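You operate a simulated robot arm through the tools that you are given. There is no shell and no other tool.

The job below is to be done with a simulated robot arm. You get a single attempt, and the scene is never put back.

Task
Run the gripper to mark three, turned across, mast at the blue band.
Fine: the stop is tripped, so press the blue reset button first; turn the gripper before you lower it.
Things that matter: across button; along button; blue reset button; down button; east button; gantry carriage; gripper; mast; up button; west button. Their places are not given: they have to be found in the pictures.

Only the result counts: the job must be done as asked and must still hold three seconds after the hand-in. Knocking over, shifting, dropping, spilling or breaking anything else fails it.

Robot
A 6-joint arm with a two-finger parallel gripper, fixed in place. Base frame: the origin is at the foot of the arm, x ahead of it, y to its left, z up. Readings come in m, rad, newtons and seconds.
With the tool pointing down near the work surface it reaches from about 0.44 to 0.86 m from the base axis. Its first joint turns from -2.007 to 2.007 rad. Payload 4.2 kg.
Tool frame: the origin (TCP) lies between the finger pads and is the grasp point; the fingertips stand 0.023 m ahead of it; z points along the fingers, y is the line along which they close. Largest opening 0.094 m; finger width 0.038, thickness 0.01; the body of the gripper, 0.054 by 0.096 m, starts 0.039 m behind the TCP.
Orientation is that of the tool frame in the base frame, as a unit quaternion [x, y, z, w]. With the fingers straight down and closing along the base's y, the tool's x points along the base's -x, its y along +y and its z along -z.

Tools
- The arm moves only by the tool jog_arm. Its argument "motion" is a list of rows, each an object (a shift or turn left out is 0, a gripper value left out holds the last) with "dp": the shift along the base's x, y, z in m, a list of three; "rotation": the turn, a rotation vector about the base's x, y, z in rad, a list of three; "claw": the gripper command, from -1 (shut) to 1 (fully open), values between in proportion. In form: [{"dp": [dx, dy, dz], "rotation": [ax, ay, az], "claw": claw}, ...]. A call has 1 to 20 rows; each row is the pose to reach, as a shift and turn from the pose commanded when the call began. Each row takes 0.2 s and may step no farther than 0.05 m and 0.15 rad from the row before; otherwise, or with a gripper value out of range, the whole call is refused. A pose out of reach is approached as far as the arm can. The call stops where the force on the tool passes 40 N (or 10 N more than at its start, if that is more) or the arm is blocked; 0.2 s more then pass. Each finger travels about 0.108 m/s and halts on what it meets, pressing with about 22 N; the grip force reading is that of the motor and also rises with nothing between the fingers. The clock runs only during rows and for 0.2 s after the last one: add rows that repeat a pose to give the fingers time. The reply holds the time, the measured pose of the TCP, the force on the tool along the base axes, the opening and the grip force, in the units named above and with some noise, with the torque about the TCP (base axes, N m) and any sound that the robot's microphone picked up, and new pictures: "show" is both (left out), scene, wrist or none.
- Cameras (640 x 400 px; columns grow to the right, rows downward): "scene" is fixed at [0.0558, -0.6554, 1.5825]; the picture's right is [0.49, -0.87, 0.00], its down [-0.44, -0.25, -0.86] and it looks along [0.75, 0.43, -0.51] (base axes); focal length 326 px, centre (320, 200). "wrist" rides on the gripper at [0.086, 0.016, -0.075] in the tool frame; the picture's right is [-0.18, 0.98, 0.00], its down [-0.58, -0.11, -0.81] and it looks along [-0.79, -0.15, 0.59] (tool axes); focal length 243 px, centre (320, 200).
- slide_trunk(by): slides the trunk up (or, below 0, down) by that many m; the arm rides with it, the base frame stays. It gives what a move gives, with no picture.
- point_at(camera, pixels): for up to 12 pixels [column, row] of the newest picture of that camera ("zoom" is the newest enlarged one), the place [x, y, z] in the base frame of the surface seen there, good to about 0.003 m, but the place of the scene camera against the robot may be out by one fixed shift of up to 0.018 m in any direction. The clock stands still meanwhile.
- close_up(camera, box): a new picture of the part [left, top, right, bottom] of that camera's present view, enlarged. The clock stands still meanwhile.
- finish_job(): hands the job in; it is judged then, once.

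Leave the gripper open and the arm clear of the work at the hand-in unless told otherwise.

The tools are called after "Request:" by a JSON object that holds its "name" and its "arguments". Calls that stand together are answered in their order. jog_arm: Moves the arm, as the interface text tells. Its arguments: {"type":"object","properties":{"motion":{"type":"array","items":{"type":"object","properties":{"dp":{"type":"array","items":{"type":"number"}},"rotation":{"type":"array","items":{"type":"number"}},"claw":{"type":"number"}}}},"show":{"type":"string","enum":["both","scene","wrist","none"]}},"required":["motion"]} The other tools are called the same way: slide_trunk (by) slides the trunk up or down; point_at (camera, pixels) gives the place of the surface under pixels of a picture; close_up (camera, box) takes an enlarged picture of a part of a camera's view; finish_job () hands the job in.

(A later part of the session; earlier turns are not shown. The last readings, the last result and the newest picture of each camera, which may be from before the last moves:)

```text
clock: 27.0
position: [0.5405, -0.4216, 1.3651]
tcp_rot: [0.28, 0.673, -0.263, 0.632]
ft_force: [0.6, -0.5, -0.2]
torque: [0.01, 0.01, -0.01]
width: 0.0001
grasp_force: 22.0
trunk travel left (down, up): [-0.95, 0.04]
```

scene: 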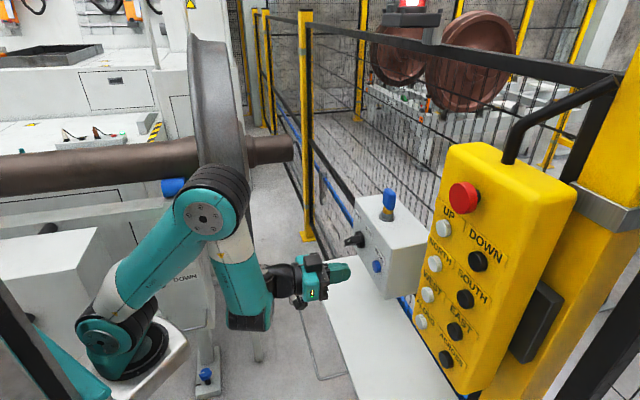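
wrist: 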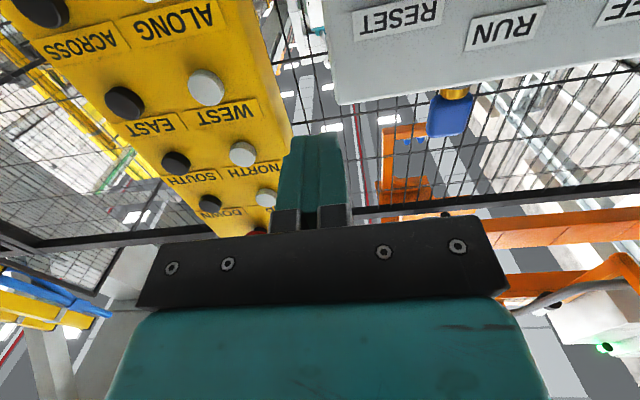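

The trunk is up. Now I lower the hand to the RESET standoff (tips ~4.5 cm off the cap), correcting the 4° droop of the tool on the way.

Request:
{"name": "jog_arm", "arguments": {"motion": [{"dp": [0, 0, -0.044], "rotation": [-0.01, -0.01, 0]}, {"dp": [0, 0, -0.088], "rotation": [-0.02, -0.02, 0]}, {"dp": [0, 0, -0.132], "rotation": [-0.03, -0.03, 0]}, {"dp": [0.005, 0.0, -0.176], "rotation": [-0.04, -0.04, 0]}, {"dp": [0.015, 0.002, -0.22], "rotation": [-0.05, -0.05, 0]}, {"dp": [0.028, 0.003, -0.264], "rotation": [-0.05, -0.05, 0]}, {"dp": [0.044, 0.005, -0.308], "rotation": [-0.05, -0.05, 0]}, {"dp": [0.058, 0.007, -0.345], "rotation": [-0.05, -0.05, 0]}, {"dp": [0.067, 0.007, -0.36], "rotation": [-0.05, -0.05, 0]}, {"dp": [0.067, 0.007, -0.36], "rotation": [-0.05, -0.05, 0]}], "show": "both"}}

```text
clock: 29.2
position: [0.607, -0.4143, 1.0047]
tcp_rot: [0.271, 0.651, -0.273, 0.655]
ft_force: [-0.1, 0.5, 0.4]
torque: [-0.04, 0.02, -0.01]
width: 0.0003
grasp_force: 21.9
out of reach, approached as far as the arm can: row 1
trunk travel left (down, up): [-0.95, 0.04]
```

scene: 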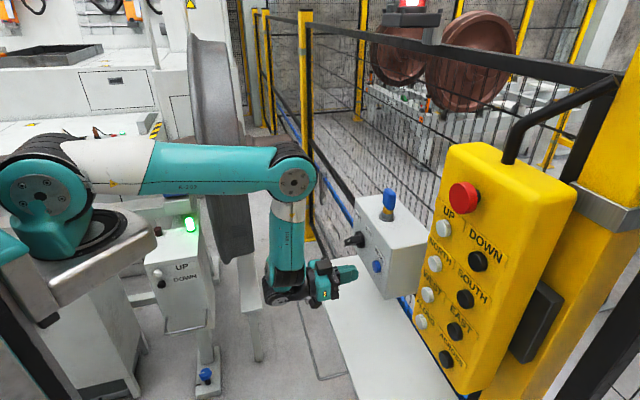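
wrist: 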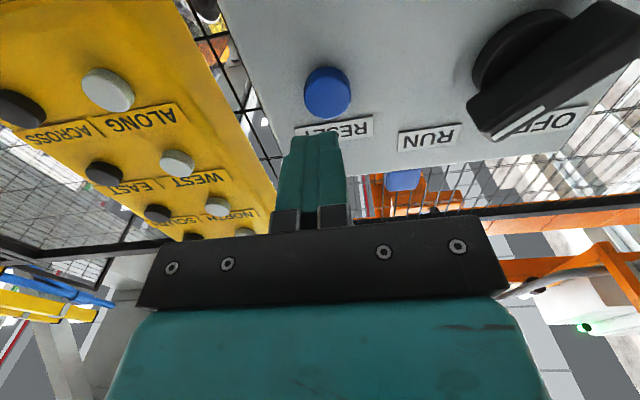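

The pose is reached and the tool is level. I re-measure the RESET cap at (327,92) here.

Request:
{"name": "point_at", "arguments": {"camera": "wrist", "pixels": [[327, 92], [316, 92], [340, 92], [327, 78], [327, 106], [107, 90], [177, 163], [107, 175], [20, 108], [290, 60]]}}

```text
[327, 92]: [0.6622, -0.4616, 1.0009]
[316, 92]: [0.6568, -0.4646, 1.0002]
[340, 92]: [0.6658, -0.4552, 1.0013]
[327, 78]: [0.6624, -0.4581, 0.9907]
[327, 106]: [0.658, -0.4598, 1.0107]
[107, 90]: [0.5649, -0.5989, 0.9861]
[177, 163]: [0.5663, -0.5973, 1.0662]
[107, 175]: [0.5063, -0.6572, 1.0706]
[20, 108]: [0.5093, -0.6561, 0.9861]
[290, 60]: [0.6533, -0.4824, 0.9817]
```

The cap centre is about (0.659,-0.462,1.003), straight ahead, 4.7 cm from the tips. I press forward in steps to 5.4 cm.

Request:
{"name": "jog_arm", "arguments": {"motion": [{"dp": [0.0155, -0.0127, -0.001]}, {"dp": [0.0261, -0.0233, -0.001]}, {"dp": [0.0318, -0.029, -0.001]}, {"dp": [0.0353, -0.0325, -0.001]}, {"dp": [0.0375, -0.0347, -0.001]}, {"dp": [0.0396, -0.0368, -0.001]}], "show": "both"}}

```text
clock: 30.6
position: [0.647, -0.4504, 1.0027]
tcp_rot: [0.272, 0.65, -0.274, 0.654]
ft_force: [-10.9, 9.4, 2.6]
torque: [-0.08, 0.0, 0.01]
width: 0.0
grasp_force: 22.4
trunk travel left (down, up): [-0.95, 0.04]
heard: click
```

scene: 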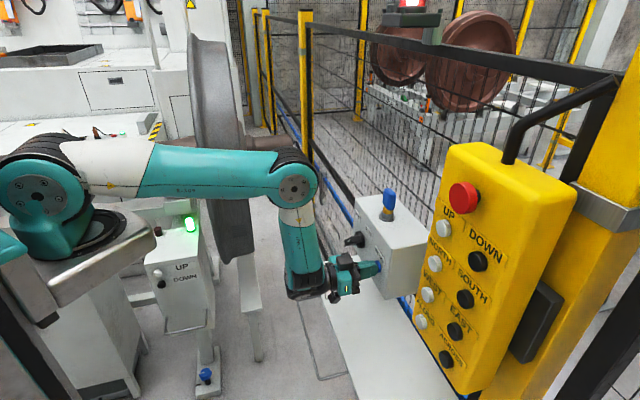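
wrist: 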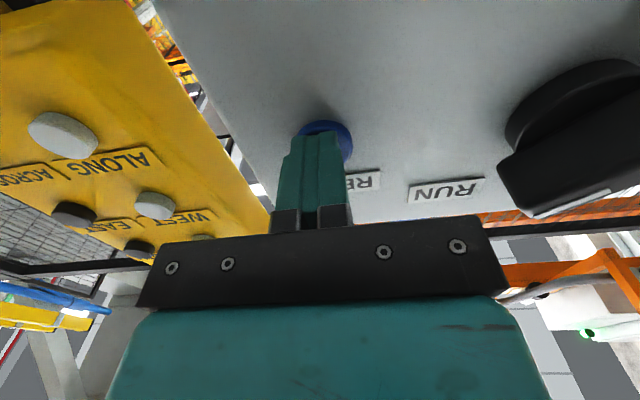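

I heard a click with about 14 N. I back off 6 cm and check the beacon.

Request:
{"name": "jog_arm", "arguments": {"motion": [{"dp": [-0.02, 0.02, 0]}, {"dp": [-0.045, 0.045, 0]}, {"dp": [-0.06, 0.06, 0]}], "show": "both"}}

Request:
{"name": "close_up", "arguments": {"camera": "scene", "box": [370, 0, 450, 50]}}

```text
clock: 31.4
position: [0.5883, -0.393, 1.0049]
tcp_rot: [0.271, 0.651, -0.272, 0.655]
ft_force: [-0.6, 0.0, -0.4]
torque: [-0.03, -0.01, 0.02]
width: 0.0
grasp_force: 22.1
trunk travel left (down, up): [-0.95, 0.04]
```

scene: 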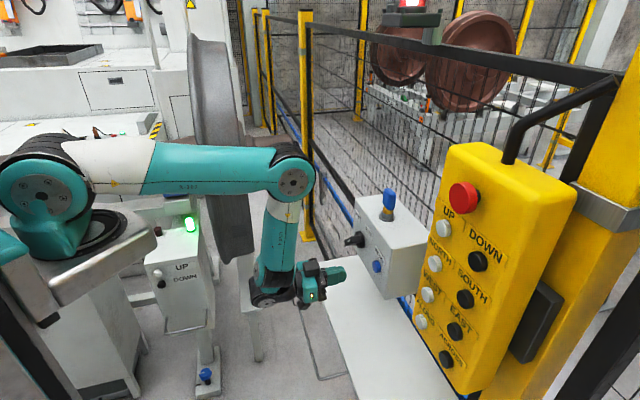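
wrist: 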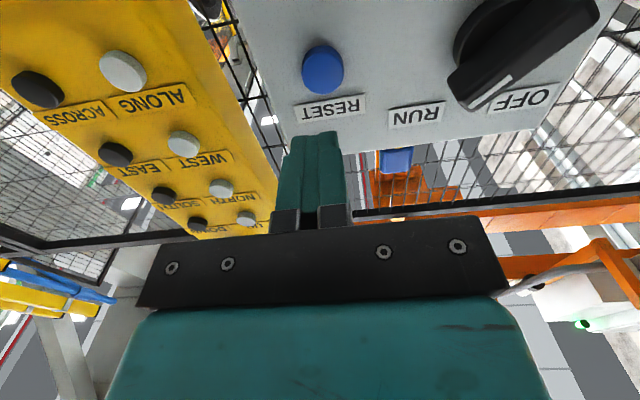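

```text
8.00 times, centred on (410, 25) of scene
```

zoom: 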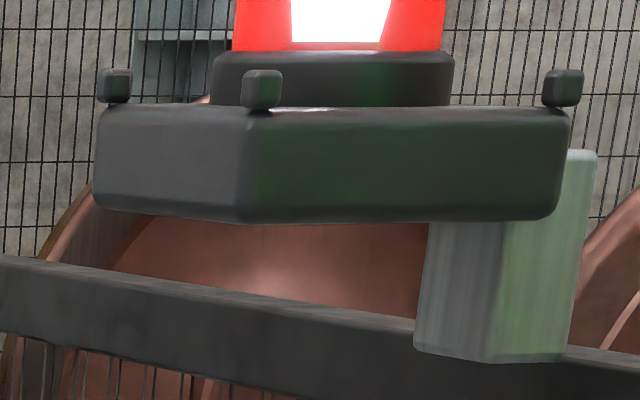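

The beacon's base now shows a green glow, so the reset seems to have taken. Now I need to see the gantry carriage, mast and gripper: I roll the hand -90° so the camera looks left into the cell, and back off a bit.

Request:
{"name": "jog_arm", "arguments": {"motion": [{"dp": [-0.01, 0.01, 0], "rotation": [-0.0926, 0.0926, 0]}, {"dp": [-0.02, 0.02, 0], "rotation": [-0.1851, 0.1851, 0]}, {"dp": [-0.03, 0.03, 0], "rotation": [-0.2777, 0.2777, 0]}, {"dp": [-0.03, 0.03, 0], "rotation": [-0.3702, 0.3702, 0]}, {"dp": [-0.03, 0.03, 0], "rotation": [-0.4628, 0.4628, 0]}, {"dp": [-0.03, 0.03, 0], "rotation": [-0.5554, 0.5554, 0]}, {"dp": [-0.03, 0.03, 0], "rotation": [-0.6479, 0.6479, 0]}, {"dp": [-0.03, 0.03, 0], "rotation": [-0.7405, 0.7405, 0]}, {"dp": [-0.03, 0.03, 0], "rotation": [-0.833, 0.833, 0]}, {"dp": [-0.03, 0.03, 0], "rotation": [-0.9256, 0.9256, 0]}, {"dp": [-0.03, 0.03, 0], "rotation": [-1.0182, 1.0182, 0]}, {"dp": [-0.03, 0.03, 0], "rotation": [-1.1107, 1.1107, 0]}, {"dp": [-0.03, 0.03, 0], "rotation": [-1.1107, 1.1107, 0]}], "show": "wrist"}}

```text
clock: 34.2
position: [0.5636, -0.3697, 1.0027]
tcp_rot: [0.274, -0.652, 0.653, -0.273]
ft_force: [0.0, 1.3, 0.4]
torque: [-0.03, -0.01, -0.02]
width: 0.0
grasp_force: 21.8
out of reach, approached as far as the arm can: row 3, 4, 5, 6, 7, 8, 9, 10, 11, 12, 13
trunk travel left (down, up): [-0.95, 0.04]
```

wrist: 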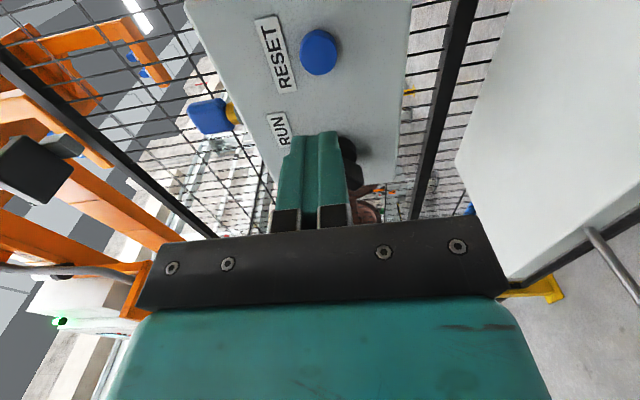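

The left of this picture is up in the world; orange gantry parts show at left. I measure them to learn the gantry's layout.

Request:
{"name": "point_at", "arguments": {"camera": "wrist", "pixels": [[150, 75], [110, 38], [60, 80], [30, 105], [20, 40], [45, 115], [100, 150], [120, 210], [40, 240], [60, 320], [100, 300], [55, 280]]}}

Request:
{"name": "close_up", "arguments": {"camera": "wrist", "box": [0, 0, 280, 240]}}

Request:
{"name": "close_up", "arguments": {"camera": "wrist", "box": [0, 180, 200, 400]}}

```text
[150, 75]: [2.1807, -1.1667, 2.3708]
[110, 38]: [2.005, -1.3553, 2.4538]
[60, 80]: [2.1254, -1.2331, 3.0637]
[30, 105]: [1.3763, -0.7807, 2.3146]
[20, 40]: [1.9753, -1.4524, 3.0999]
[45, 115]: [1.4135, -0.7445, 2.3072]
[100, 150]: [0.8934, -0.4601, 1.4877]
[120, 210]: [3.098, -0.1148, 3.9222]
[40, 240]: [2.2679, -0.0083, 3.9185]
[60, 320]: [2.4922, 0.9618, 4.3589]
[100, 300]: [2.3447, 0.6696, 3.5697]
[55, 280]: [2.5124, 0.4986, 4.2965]
```

```text
1.67 times, centred on (140, 120) of wrist
```

zoom: 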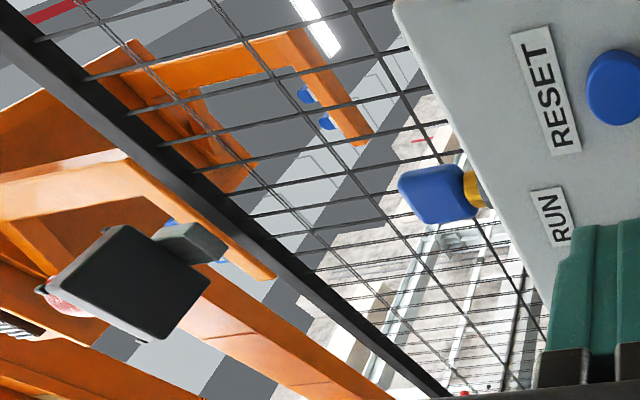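

```text
1.82 times, centred on (100, 290) of wrist
```

zoom: 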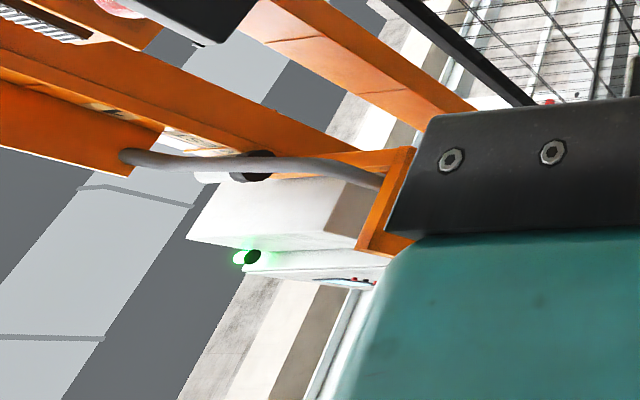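

The orange arms near (2.1,-1.25,2.4) and (1.4,-0.75,2.3) hang below a plate at z≈3.06; they may be the gantry gripper. A roll of -45° instead of -90° should put them in the middle of the picture. I roll back 45°.

Request:
{"name": "jog_arm", "arguments": {"motion": [{"rotation": [0.0926, -0.0926, 0]}, {"rotation": [0.1851, -0.1851, 0]}, {"rotation": [0.2777, -0.2777, 0]}, {"rotation": [0.3702, -0.3702, 0]}, {"rotation": [0.4628, -0.4628, 0]}, {"rotation": [0.5554, -0.5554, 0]}, {"rotation": [0.5554, -0.5554, 0]}], "show": "wrist"}}

Request:
{"name": "close_up", "arguments": {"camera": "wrist", "box": [0, 0, 320, 240]}}

Request:
{"name": "close_up", "arguments": {"camera": "wrist", "box": [300, 0, 640, 240]}}

```text
clock: 35.8
position: [0.5656, -0.37, 1.0029]
tcp_rot: [0.0, 0.705, -0.501, 0.502]
ft_force: [0.3, -0.9, -0.2]
torque: [0.01, -0.02, -0.01]
width: 0.0
grasp_force: 21.7
trunk travel left (down, up): [-0.95, 0.04]
```

wrist: 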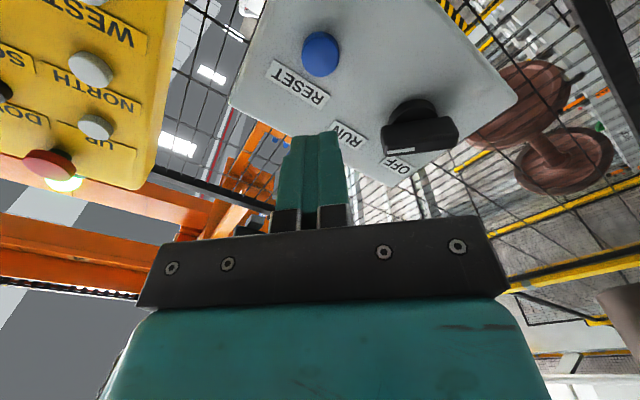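

```text
1.67 times, centred on (160, 120) of wrist
```

zoom: 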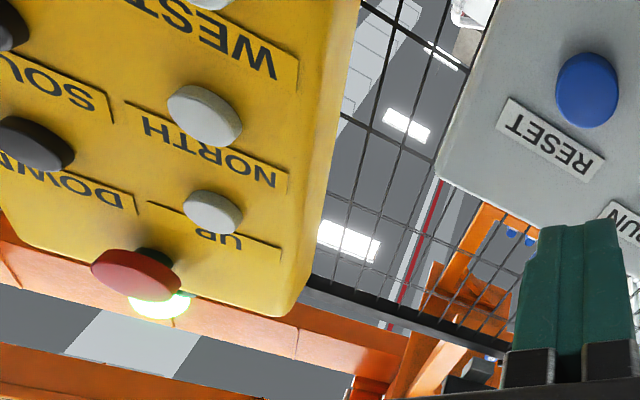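

```text
1.67 times, centred on (470, 120) of wrist
```

zoom: 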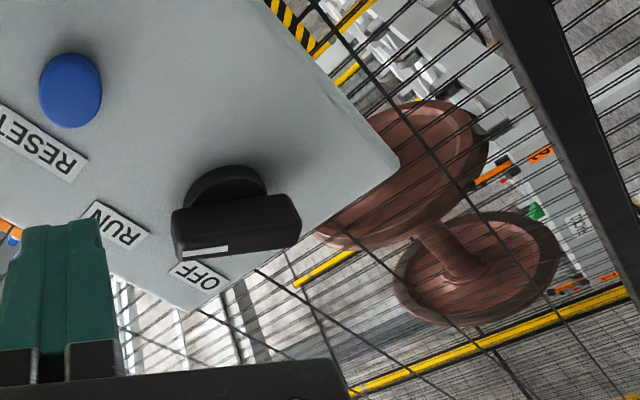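

The fingers hide the gantry gripper. I raise the hand to z≈1.25 and pitch it up by 20° so the overhead gear moves into the free upper half of the picture.

Request:
{"name": "jog_arm", "arguments": {"motion": [{"dp": [-0.01, 0.002, 0.04], "rotation": [-0.04, -0.04, 0]}, {"dp": [-0.018, 0.004, 0.08], "rotation": [-0.08, -0.08, 0]}, {"dp": [-0.025, 0.006, 0.12], "rotation": [-0.12, -0.12, 0]}, {"dp": [-0.032, 0.007, 0.16], "rotation": [-0.165, -0.165, 0]}, {"dp": [-0.04, 0.009, 0.2], "rotation": [-0.21, -0.21, 0]}, {"dp": [-0.045, 0.01, 0.24], "rotation": [-0.25, -0.25, 0]}, {"dp": [-0.045, 0.01, 0.24], "rotation": [-0.25, -0.25, 0]}], "show": "wrist"}}

Request:
{"name": "close_up", "arguments": {"camera": "wrist", "box": [100, 0, 420, 240]}}

```text
clock: 37.4
position: [0.5773, -0.4208, 1.2953]
tcp_rot: [-0.001, 0.57, -0.581, 0.582]
ft_force: [0.1, 0.3, -0.1]
torque: [0.01, 0.01, -0.04]
width: 0.0
grasp_force: 22.1
out of reach, approached as far as the arm can: row 1, 2, 3, 4, 5, 6, 7
trunk travel left (down, up): [-0.95, 0.04]
```

wrist: 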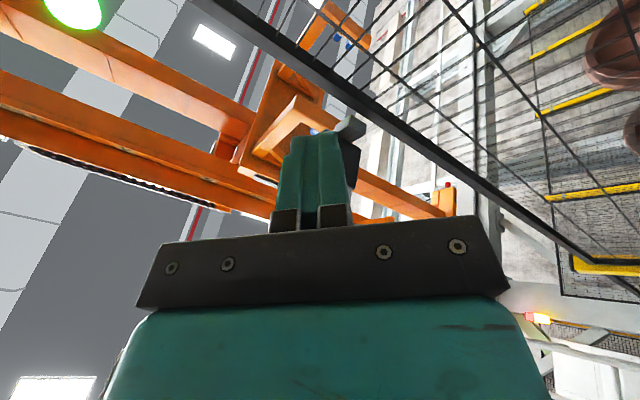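

```text
1.67 times, centred on (260, 120) of wrist
```

zoom: 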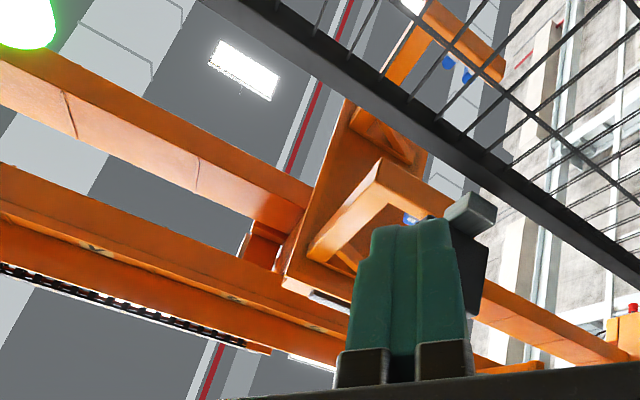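

Now I see the orange bridge with a plate and two L-shaped arms (one at about (350,25), the other at (300,110)), and a green lamp at (70,5). I measure points on these.

Request:
{"name": "point_at", "arguments": {"camera": "wrist", "pixels": [[320, 20], [355, 35], [345, 40], [290, 60], [270, 110], [305, 100], [240, 150], [310, 130], [200, 95], [50, 40], [100, 130], [30, 100]]}}

Request:
{"name": "point_at", "arguments": {"camera": "wrist", "pixels": [[400, 195], [445, 195], [370, 215], [200, 175], [150, 160], [70, 5], [330, 42], [450, 185], [380, 180], [230, 115], [220, 190], [20, 130]]}}

Request:
{"name": "close_up", "arguments": {"camera": "wrist", "box": [220, 0, 400, 140]}}

Request:
{"name": "close_up", "arguments": {"camera": "wrist", "box": [340, 140, 560, 260]}}

```text
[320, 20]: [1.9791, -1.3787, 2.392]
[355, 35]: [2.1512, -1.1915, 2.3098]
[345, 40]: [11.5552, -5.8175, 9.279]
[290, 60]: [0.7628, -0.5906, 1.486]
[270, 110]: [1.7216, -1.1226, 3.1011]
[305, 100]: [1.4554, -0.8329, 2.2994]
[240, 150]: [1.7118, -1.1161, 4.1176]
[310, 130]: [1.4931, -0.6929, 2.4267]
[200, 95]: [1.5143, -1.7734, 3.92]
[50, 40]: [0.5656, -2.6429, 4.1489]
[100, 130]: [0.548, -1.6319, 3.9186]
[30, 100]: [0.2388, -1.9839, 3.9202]
```

```text
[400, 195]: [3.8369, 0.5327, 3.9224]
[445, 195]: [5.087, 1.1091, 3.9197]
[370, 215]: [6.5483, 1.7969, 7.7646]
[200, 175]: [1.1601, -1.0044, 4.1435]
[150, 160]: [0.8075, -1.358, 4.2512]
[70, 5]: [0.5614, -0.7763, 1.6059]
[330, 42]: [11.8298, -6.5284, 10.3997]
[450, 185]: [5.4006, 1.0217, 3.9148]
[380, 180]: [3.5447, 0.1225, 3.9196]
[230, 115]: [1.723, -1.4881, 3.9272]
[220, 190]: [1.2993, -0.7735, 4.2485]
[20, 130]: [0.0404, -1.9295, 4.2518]
```

```text
2.86 times, centred on (310, 70) of wrist
```

zoom: 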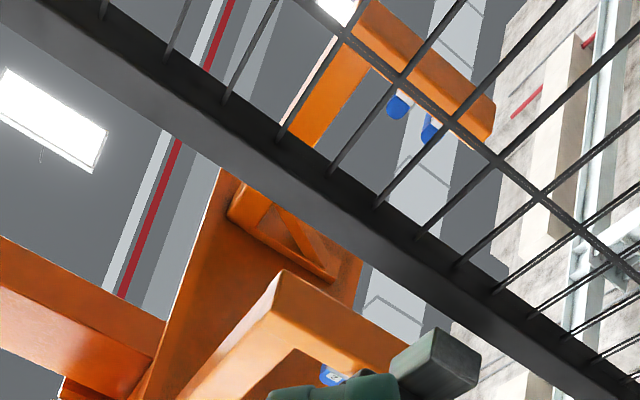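

```text
2.91 times, centred on (450, 200) of wrist
```

zoom: 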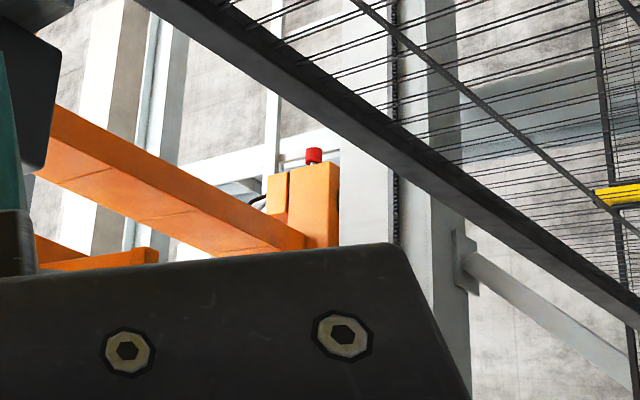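

The bridge beams run parallel to the fence (n≈-1.55 and -2.35 in panel coordinates), and the gripper plate hangs at about s≈0.42-0.55 along the fence line, with its arms spread across the beams at n≈-1.6 and -2.37. Next I level the tool again and roll it so the camera looks left over the reset box, to see gripper and floor marks together.

Request:
{"name": "jog_arm", "arguments": {"motion": [{"dp": [-0.005, 0, 0], "rotation": [0.085, 0.085, 0]}, {"dp": [-0.015, 0, 0], "rotation": [0.17, 0.17, 0]}, {"dp": [-0.03, 0, 0], "rotation": [0.25, 0.25, 0]}, {"dp": [-0.03, 0, 0], "rotation": [0.25, 0.25, 0]}], "show": "none"}}

Request:
{"name": "jog_arm", "arguments": {"motion": [{"rotation": [-0.0926, 0.0926, 0]}, {"rotation": [-0.1851, 0.1851, 0]}, {"rotation": [-0.2777, 0.2777, 0]}, {"rotation": [-0.3702, 0.3702, 0]}, {"rotation": [-0.4628, 0.4628, 0]}, {"rotation": [-0.5554, 0.5554, 0]}, {"rotation": [-0.5554, 0.5554, 0]}], "show": "both"}}

```text
clock: 38.4
position: [0.5464, -0.4211, 1.2965]
tcp_rot: [-0.001, 0.705, -0.501, 0.503]
ft_force: [-0.3, 0.2, 0.3]
torque: [-0.01, 0.04, 0.03]
width: 0.0
grasp_force: 22.1
trunk travel left (down, up): [-0.95, 0.04]
```

```text
clock: 40.0
position: [0.5488, -0.4208, 1.2952]
tcp_rot: [0.274, -0.651, 0.653, -0.273]
ft_force: [-0.7, 0.2, -0.5]
torque: [-0.01, -0.02, -0.01]
width: 0.0
grasp_force: 22.0
trunk travel left (down, up): [-0.95, 0.04]
```

scene: 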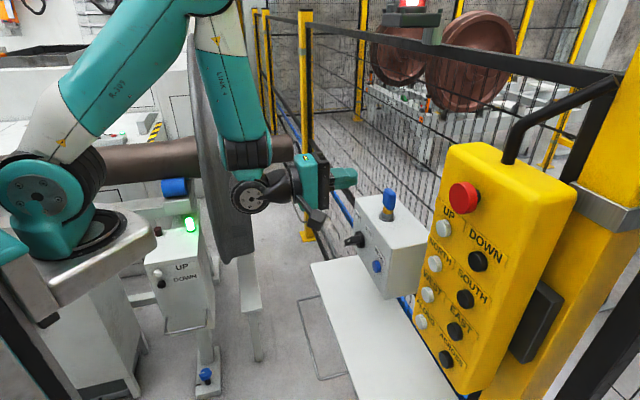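
wrist: 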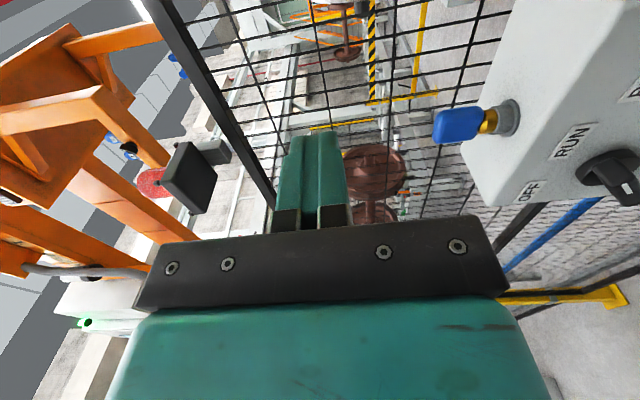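

Good view: the gripper with both arms at upper left (left is up in the world). I enlarge the parts to find the floor marks.

Request:
{"name": "close_up", "arguments": {"camera": "wrist", "box": [200, 0, 480, 170]}}

Request:
{"name": "close_up", "arguments": {"camera": "wrist", "box": [0, 0, 240, 240]}}

Request:
{"name": "close_up", "arguments": {"camera": "wrist", "box": [330, 60, 530, 240]}}

```text
2.29 times, centred on (340, 85) of wrist
```

zoom: 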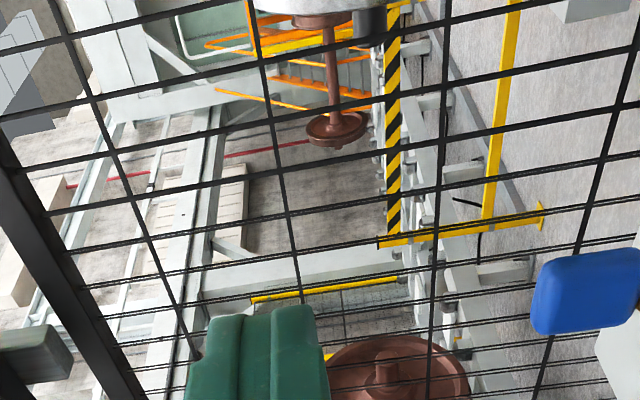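

```text
1.67 times, centred on (120, 120) of wrist
```

zoom: 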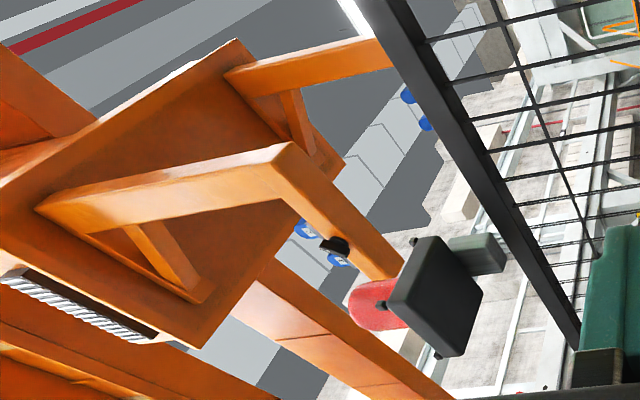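

```text
2.22 times, centred on (430, 150) of wrist
```

zoom: 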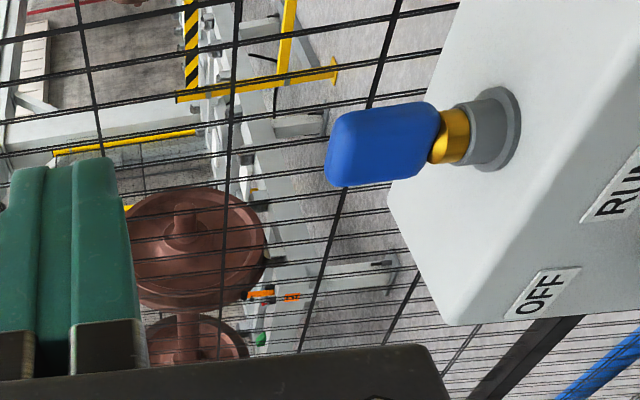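

The enlarged picture seems to extend past the frame edge when the box is narrow. I'll use that: narrow boxes at the edges of both cameras to look above and beside the normal view.

Request:
{"name": "close_up", "arguments": {"camera": "wrist", "box": [0, 0, 4, 400]}}

Request:
{"name": "close_up", "arguments": {"camera": "wrist", "box": [0, 0, 640, 4]}}

Request:
{"name": "close_up", "arguments": {"camera": "scene", "box": [0, 0, 640, 4]}}

Request:
{"name": "close_up", "arguments": {"camera": "scene", "box": [0, -400, 640, 0]}}

```text
1.00 times, centred on (2, 200) of wrist (not enlarged: the box is as wide or as high as the picture)
```

zoom: 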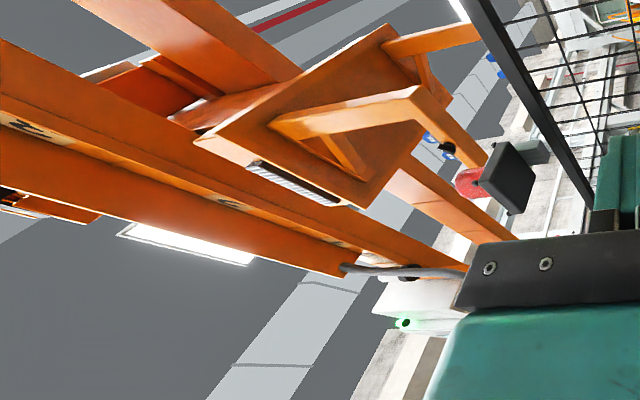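

```text
1.00 times, centred on (320, 2) of wrist (not enlarged: the box is as wide or as high as the picture)
```

zoom: 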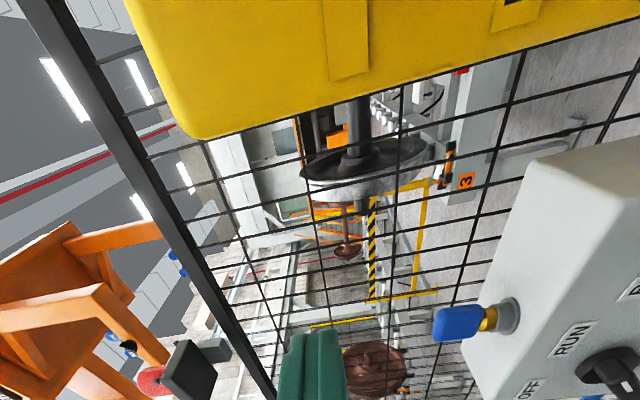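

```text
1.00 times, centred on (320, 2) of scene (not enlarged: the box is as wide or as high as the picture)
```

zoom: 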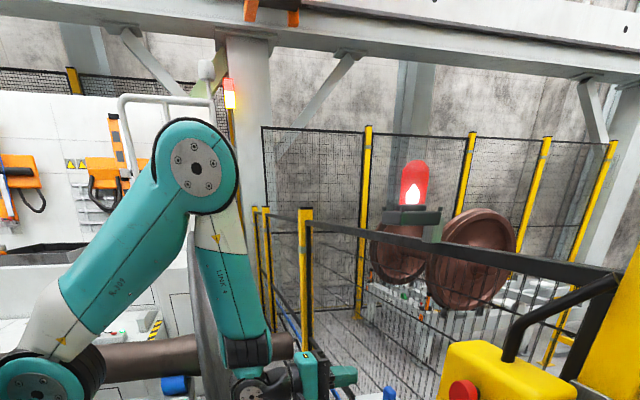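

```text
refused: -400 is not a number from 0 to 400
```

This works: tag 3 is seen at (466,-17) of the wrist frame, and a fuller view of the gripper at left. I zoom on the gripper plate and the part above it, and take the top strip again to measure tag 3.

Request:
{"name": "close_up", "arguments": {"camera": "wrist", "box": [0, 0, 4, 200]}}

Request:
{"name": "close_up", "arguments": {"camera": "wrist", "box": [0, 100, 4, 340]}}

Request:
{"name": "close_up", "arguments": {"camera": "wrist", "box": [300, 0, 560, 4]}}

Request:
{"name": "point_at", "arguments": {"camera": "zoom", "pixels": [[408, 154], [408, 140], [390, 90], [365, 120], [320, 100], [250, 110]]}}

```text
2.00 times, centred on (2, 100) of wrist
```

zoom: 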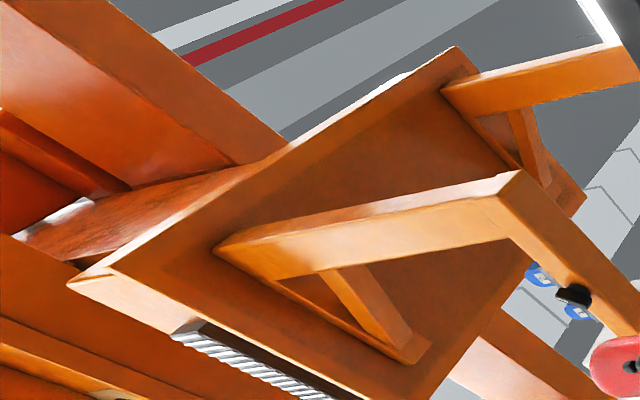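

```text
1.67 times, centred on (2, 220) of wrist
```

zoom: 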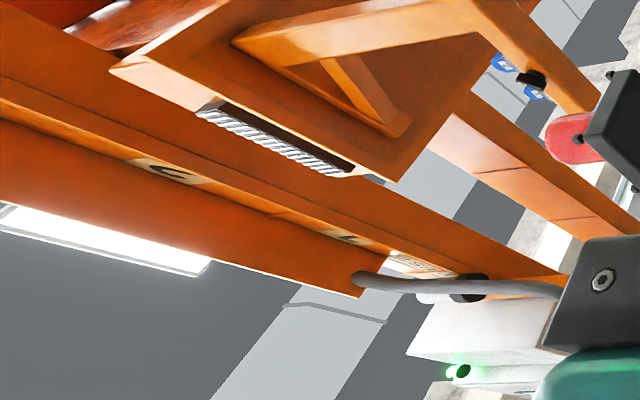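

```text
2.46 times, centred on (430, 2) of wrist
```

zoom: 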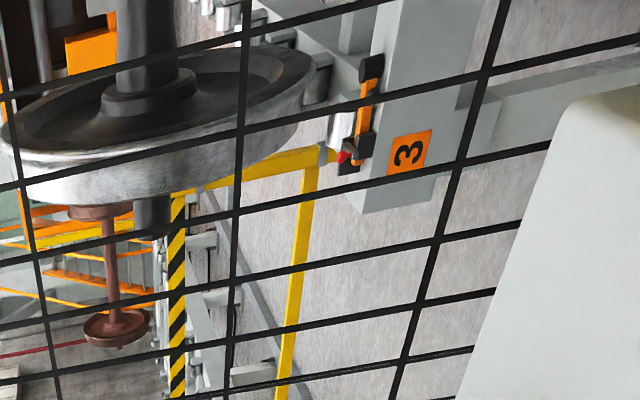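

```text
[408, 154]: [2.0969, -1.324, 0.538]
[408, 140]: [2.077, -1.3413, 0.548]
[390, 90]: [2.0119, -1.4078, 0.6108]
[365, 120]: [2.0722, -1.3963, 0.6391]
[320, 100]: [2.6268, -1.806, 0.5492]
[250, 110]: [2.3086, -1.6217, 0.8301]
```

Tag 3 on the floor rack reads (2.10,-1.32,0.54), i.e. s≈0.55 along the fence. I also notice small beige plates with numerals on the near beam, which may be the travel marks. I roll the hand by +25° so the camera looks higher.

Request:
{"name": "jog_arm", "arguments": {"motion": [{"rotation": [0.0926, -0.0926, 0]}, {"rotation": [0.1851, -0.1851, 0]}, {"rotation": [0.2777, -0.2777, 0]}, {"rotation": [0.31, -0.31, 0]}, {"rotation": [0.31, -0.31, 0]}], "show": "wrist"}}

Request:
{"name": "close_up", "arguments": {"camera": "wrist", "box": [0, 0, 4, 400]}}

Request:
{"name": "close_up", "arguments": {"camera": "wrist", "box": [0, 120, 160, 260]}}

```text
clock: 41.2
position: [0.5471, -0.4206, 1.2962]
tcp_rot: [-0.123, 0.694, -0.579, 0.41]
ft_force: [-0.3, -0.9, -0.3]
torque: [0.01, 0.03, -0.05]
width: 0.0001
grasp_force: 21.3
trunk travel left (down, up): [-0.95, 0.04]
```

wrist: 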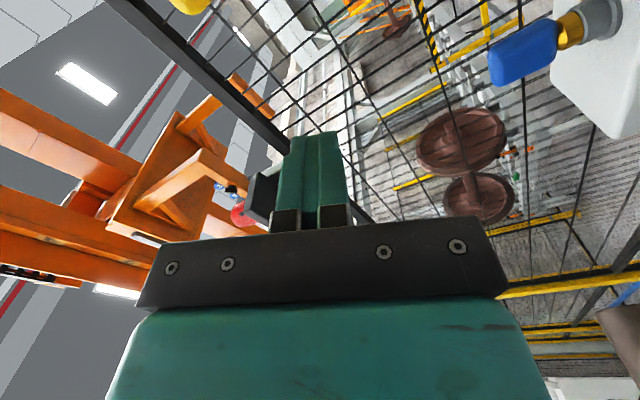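

```text
1.00 times, centred on (2, 200) of wrist (not enlarged: the box is as wide or as high as the picture)
```

zoom: 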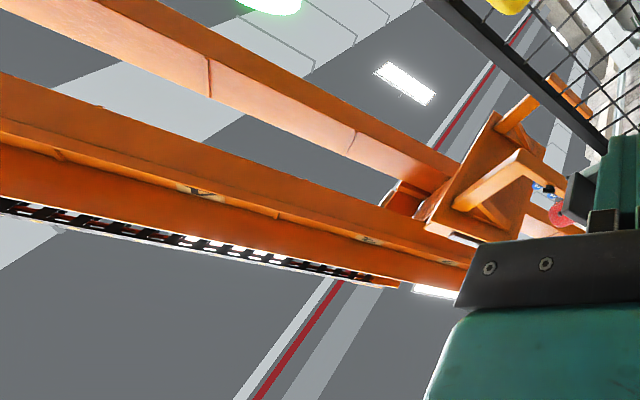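

```text
2.86 times, centred on (80, 190) of wrist
```

zoom: 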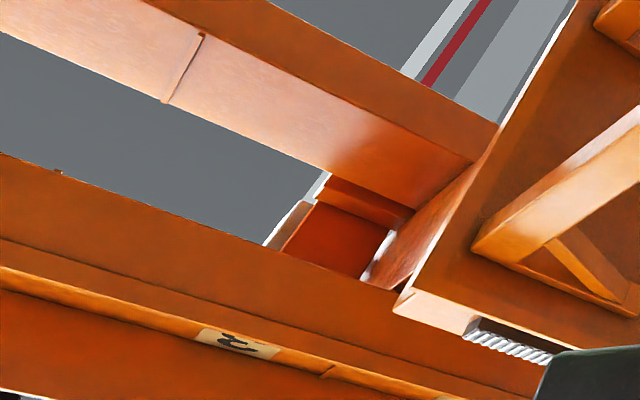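

A beige plate with a numeral is on the near beam at (51,240), another at about (-118,190). I enlarge the first.

Request:
{"name": "close_up", "arguments": {"camera": "wrist", "box": [26, 225, 76, 256]}}

Request:
{"name": "point_at", "arguments": {"camera": "zoom", "pixels": [[320, 200], [250, 180], [400, 230]]}}

Request:
{"name": "close_up", "arguments": {"camera": "wrist", "box": [60, 80, 200, 240]}}

Request:
{"name": "point_at", "arguments": {"camera": "zoom", "pixels": [[200, 300], [160, 215], [180, 235], [260, 320], [300, 345], [350, 140], [500, 230], [420, 210]]}}

```text
12.80 times, centred on (51, 240) of wrist
```

zoom: 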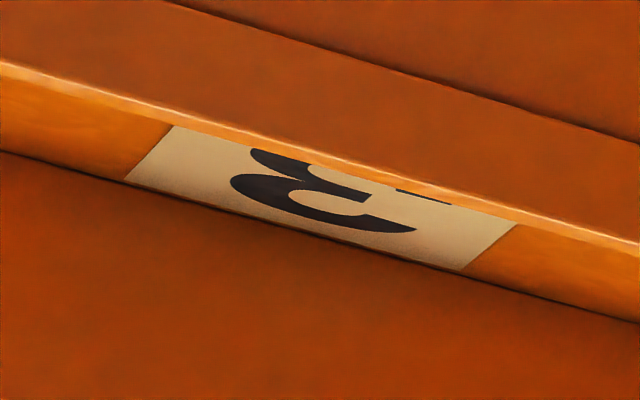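

```text
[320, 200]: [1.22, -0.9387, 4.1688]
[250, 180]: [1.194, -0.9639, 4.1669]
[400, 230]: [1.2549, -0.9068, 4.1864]
```

```text
2.50 times, centred on (130, 160) of wrist
```

zoom: 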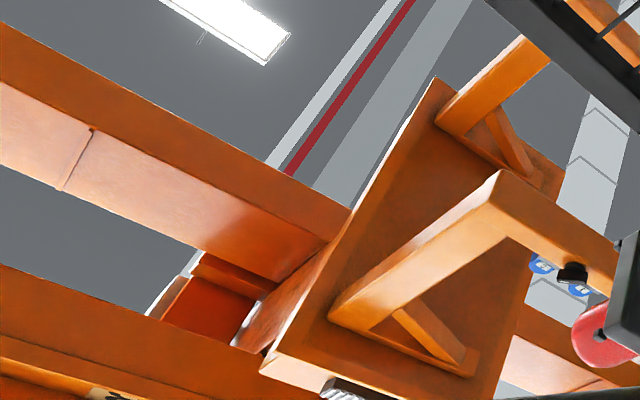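

```text
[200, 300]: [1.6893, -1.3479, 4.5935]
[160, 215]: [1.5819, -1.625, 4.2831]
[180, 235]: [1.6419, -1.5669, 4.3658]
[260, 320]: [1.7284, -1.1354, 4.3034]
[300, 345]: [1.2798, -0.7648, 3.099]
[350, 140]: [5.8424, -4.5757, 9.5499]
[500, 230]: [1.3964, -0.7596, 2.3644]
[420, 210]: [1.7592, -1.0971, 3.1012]
```

The plate on the beam reads "3" and lies at (1.22,-0.94,4.17), s≈0.20 along the fence; the gripper now hangs at about s≈0.45. So the beam plates look like the gantry's travel marks. I look at the neighbouring mark and the carriage parts near the beam.

Request:
{"name": "close_up", "arguments": {"camera": "wrist", "box": [0, 120, 4, 260]}}

Request:
{"name": "point_at", "arguments": {"camera": "zoom", "pixels": [[10, 195], [460, 330], [100, 100], [400, 150], [500, 150], [560, 180]]}}

Request:
{"name": "close_up", "arguments": {"camera": "wrist", "box": [80, 180, 170, 250]}}

Request:
{"name": "point_at", "arguments": {"camera": "zoom", "pixels": [[320, 290], [200, 250], [450, 320], [150, 120], [300, 200], [100, 330]]}}

```text
2.86 times, centred on (2, 190) of wrist
```

zoom: 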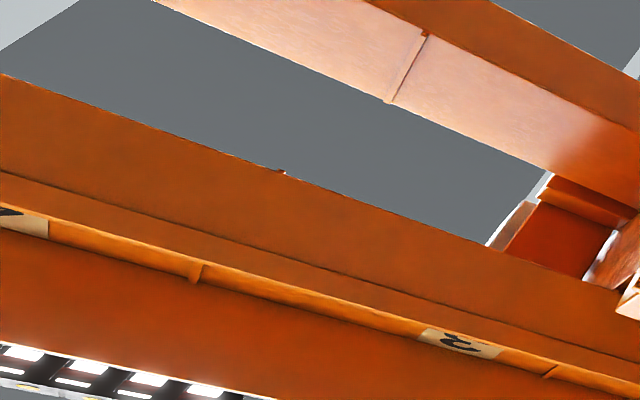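

```text
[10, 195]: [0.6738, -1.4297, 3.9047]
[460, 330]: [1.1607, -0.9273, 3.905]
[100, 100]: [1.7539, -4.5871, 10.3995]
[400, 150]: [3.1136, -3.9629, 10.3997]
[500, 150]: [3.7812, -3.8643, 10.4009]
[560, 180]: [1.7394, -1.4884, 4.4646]
```

```text
5.71 times, centred on (125, 215) of wrist
```

zoom: 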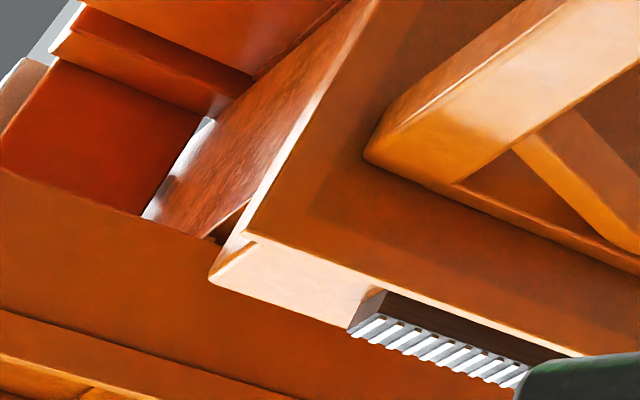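

```text
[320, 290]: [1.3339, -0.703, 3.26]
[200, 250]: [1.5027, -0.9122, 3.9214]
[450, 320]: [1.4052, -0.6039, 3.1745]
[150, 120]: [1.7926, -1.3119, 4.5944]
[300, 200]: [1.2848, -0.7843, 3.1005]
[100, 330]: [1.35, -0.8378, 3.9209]
```

To read the neighbouring marks I roll back to about -85° and zoom on the beam.

Request:
{"name": "jog_arm", "arguments": {"motion": [{"rotation": [-0.08, 0.08, 0]}, {"rotation": [-0.16, 0.16, 0]}, {"rotation": [-0.24, 0.24, 0]}, {"rotation": [-0.24, 0.24, 0]}], "show": "none"}}

Request:
{"name": "close_up", "arguments": {"camera": "wrist", "box": [0, 0, 4, 400]}}

Request:
{"name": "close_up", "arguments": {"camera": "wrist", "box": [0, 190, 60, 260]}}

Request:
{"name": "close_up", "arguments": {"camera": "wrist", "box": [0, 160, 4, 250]}}

```text
clock: 42.2
position: [0.549, -0.4204, 1.2961]
tcp_rot: [-0.24, 0.663, -0.64, 0.305]
ft_force: [-0.4, 0.0, 0.0]
torque: [-0.01, 0.0, 0.03]
width: 0.0002
grasp_force: 22.0
trunk travel left (down, up): [-0.95, 0.04]
```

```text
1.00 times, centred on (2, 200) of wrist (not enlarged: the box is as wide or as high as the picture)
```

zoom: 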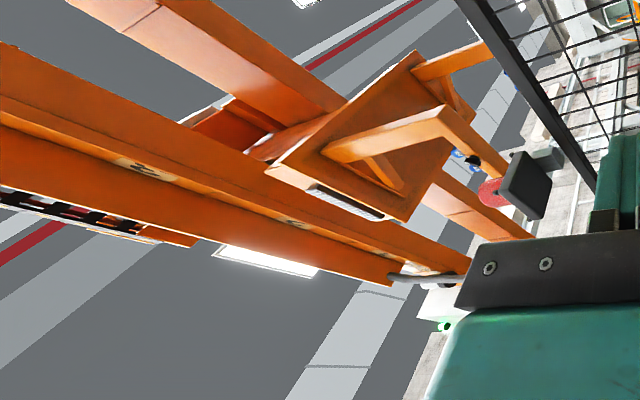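

```text
5.71 times, centred on (30, 225) of wrist
```

zoom: 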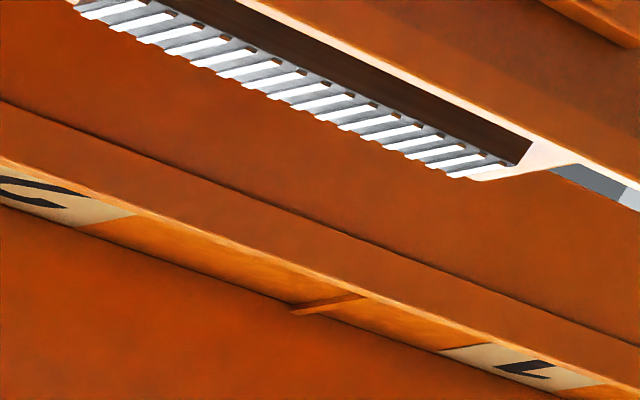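

```text
4.44 times, centred on (2, 205) of wrist
```

zoom: 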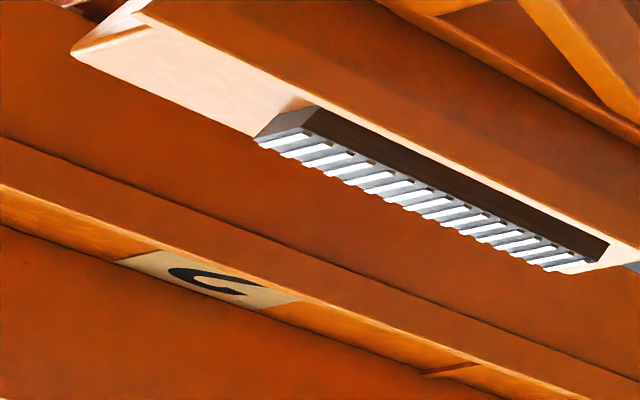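

The beam marks read 1 (s≈1.44), 2 (s≈0.81), 3 (s≈0.20) going toward the pendant side, so "mark three" is at s≈0.20. I measure the gripper body's corners and the marks in this view.

Request:
{"name": "close_up", "arguments": {"camera": "wrist", "box": [0, 0, 4, 400]}}

Request:
{"name": "point_at", "arguments": {"camera": "zoom", "pixels": [[272, 165], [283, 168], [398, 212], [410, 55], [405, 60], [350, 120], [300, 221], [148, 167], [385, 252], [445, 108], [235, 120], [280, 125]]}}

Request:
{"name": "point_at", "arguments": {"camera": "zoom", "pixels": [[400, 200], [410, 190], [330, 150], [440, 150], [430, 80], [460, 65], [490, 50], [390, 120], [500, 170], [470, 155], [220, 110], [265, 150]]}}

```text
1.00 times, centred on (2, 200) of wrist (not enlarged: the box is as wide or as high as the picture)
```

zoom: 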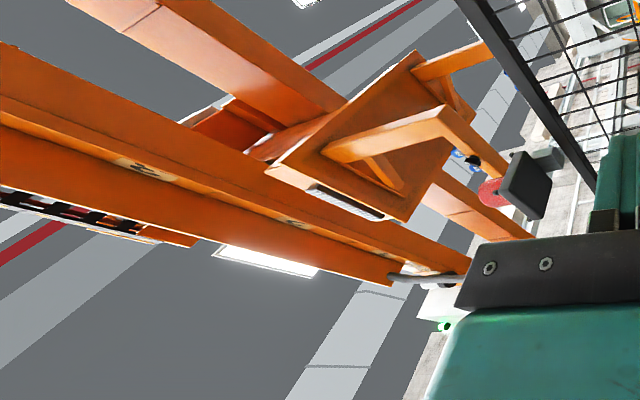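

```text
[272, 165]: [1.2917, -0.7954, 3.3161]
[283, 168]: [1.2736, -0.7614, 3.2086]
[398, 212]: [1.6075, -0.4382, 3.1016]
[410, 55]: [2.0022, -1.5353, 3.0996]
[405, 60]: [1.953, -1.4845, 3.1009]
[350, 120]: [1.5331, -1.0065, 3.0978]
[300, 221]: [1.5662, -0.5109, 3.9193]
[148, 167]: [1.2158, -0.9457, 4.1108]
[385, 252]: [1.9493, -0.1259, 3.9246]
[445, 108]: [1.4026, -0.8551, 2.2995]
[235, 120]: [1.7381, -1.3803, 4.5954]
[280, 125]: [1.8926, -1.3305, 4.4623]
```

```text
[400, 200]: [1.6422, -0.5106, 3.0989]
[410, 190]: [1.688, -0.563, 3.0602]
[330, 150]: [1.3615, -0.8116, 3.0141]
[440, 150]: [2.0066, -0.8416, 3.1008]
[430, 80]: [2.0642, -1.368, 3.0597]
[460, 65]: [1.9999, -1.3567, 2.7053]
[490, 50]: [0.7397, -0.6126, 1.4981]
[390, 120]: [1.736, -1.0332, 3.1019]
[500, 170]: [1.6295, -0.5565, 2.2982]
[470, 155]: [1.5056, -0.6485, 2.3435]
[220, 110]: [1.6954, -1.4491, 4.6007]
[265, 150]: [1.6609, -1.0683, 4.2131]
```

The gripper plate spans s≈0.35..0.83, n≈-1.44..-2.5, so its centre is near s≈0.59, between marks 2 and 3; it must go about 0.39 m toward the pendant side. The forks are spread across the beams right now; I'll test what ACROSS does. I move to a standoff in front of the ACROSS button (0.503,-0.662,0.990), descending first and then sideways.

Request:
{"name": "jog_arm", "arguments": {"motion": [{"dp": [0, 0, -0.045]}, {"dp": [-0.015, -0.015, -0.08]}, {"dp": [-0.04, -0.04, -0.115]}, {"dp": [-0.065, -0.065, -0.15]}, {"dp": [-0.09, -0.09, -0.18]}, {"dp": [-0.115, -0.115, -0.21]}, {"dp": [-0.1435, -0.1435, -0.235]}, {"dp": [-0.1435, -0.1435, -0.28]}, {"dp": [-0.125, -0.162, -0.306]}, {"dp": [-0.0975, -0.1895, -0.306]}, {"dp": [-0.0975, -0.1895, -0.306]}], "show": "both"}}

```text
clock: 44.6
position: [0.4468, -0.5826, 0.9992]
tcp_rot: [-0.239, 0.663, -0.64, 0.306]
ft_force: [0.8, -0.1, 0.2]
torque: [0.0, -0.02, 0.03]
width: 0.0001
grasp_force: 22.6
out of reach, approached as far as the arm can: row 7, 8, 10, 11
trunk travel left (down, up): [-0.95, 0.04]
```

scene: 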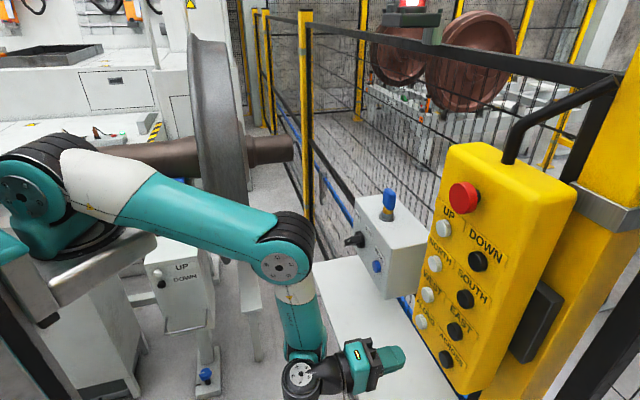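
wrist: 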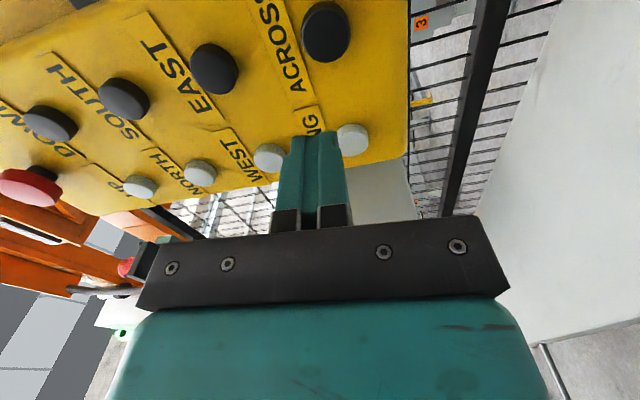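

I stand 2 cm short of the wanted standoff: TCP (0.447,-0.583,0.999). The ACROSS cap is at (325,30) in the wrist picture. I measure it and try to move on in small steps.

Request:
{"name": "point_at", "arguments": {"camera": "wrist", "pixels": [[325, 32], [215, 68], [125, 98], [52, 122], [352, 139], [270, 156], [200, 172], [139, 185], [25, 187]]}}

Request:
{"name": "jog_arm", "arguments": {"motion": [{"dp": [0.002, -0.01, -0.003]}, {"dp": [0.004, -0.02, -0.006]}, {"dp": [0.004, -0.027, -0.009]}, {"dp": [0.004, -0.027, -0.009]}], "show": "wrist"}}

```text
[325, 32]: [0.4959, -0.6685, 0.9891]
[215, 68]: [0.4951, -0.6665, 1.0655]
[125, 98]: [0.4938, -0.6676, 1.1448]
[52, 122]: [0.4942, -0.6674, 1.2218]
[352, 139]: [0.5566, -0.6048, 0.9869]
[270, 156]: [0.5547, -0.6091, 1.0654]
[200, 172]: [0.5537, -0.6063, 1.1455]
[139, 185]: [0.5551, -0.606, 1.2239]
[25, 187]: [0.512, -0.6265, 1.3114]
```

```text
clock: 45.6
position: [0.4463, -0.5823, 0.9984]
tcp_rot: [-0.239, 0.664, -0.64, 0.305]
ft_force: [-0.1, 0.4, -0.9]
torque: [0.02, 0.0, 0.0]
width: 0.0
grasp_force: 22.1
out of reach, approached as far as the arm can: row 1, 2, 3, 4
trunk travel left (down, up): [-0.95, 0.04]
```

wrist: 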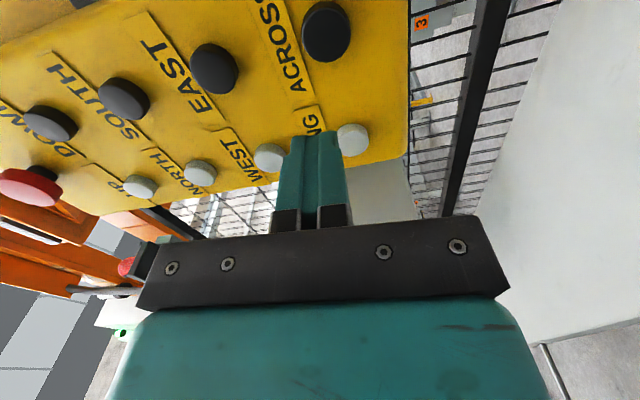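

The arm is stuck at this spot. I look at the arm's posture closely to understand which joint limits it.

Request:
{"name": "close_up", "arguments": {"camera": "scene", "box": [200, 200, 420, 400]}}

Request:
{"name": "close_up", "arguments": {"camera": "scene", "box": [0, 120, 300, 320]}}

Request:
{"name": "point_at", "arguments": {"camera": "scene", "pixels": [[278, 268], [303, 378], [24, 196], [300, 320], [295, 230], [150, 210], [280, 245], [325, 375], [360, 352], [395, 360], [20, 230], [70, 250]]}}

```text
2.00 times, centred on (310, 300) of scene
```

zoom: 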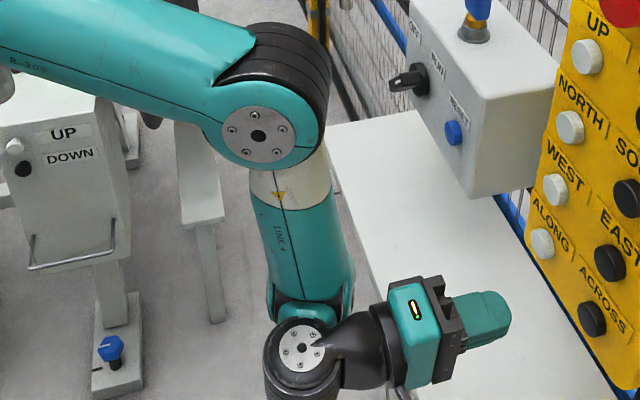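

```text
2.00 times, centred on (150, 220) of scene
```

zoom: 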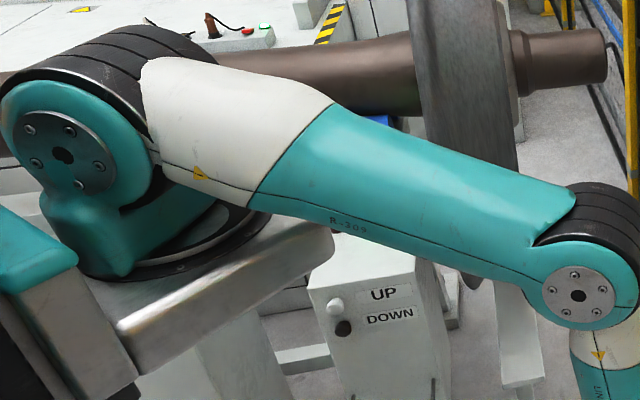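

```text
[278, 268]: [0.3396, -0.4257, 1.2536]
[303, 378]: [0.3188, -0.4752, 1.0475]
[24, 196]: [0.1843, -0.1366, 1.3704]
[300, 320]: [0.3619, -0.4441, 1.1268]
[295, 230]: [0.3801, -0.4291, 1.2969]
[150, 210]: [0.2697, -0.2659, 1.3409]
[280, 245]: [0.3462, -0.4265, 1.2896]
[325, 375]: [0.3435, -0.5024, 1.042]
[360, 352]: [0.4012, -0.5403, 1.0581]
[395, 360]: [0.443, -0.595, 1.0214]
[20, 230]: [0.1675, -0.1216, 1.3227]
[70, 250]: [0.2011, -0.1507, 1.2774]
```

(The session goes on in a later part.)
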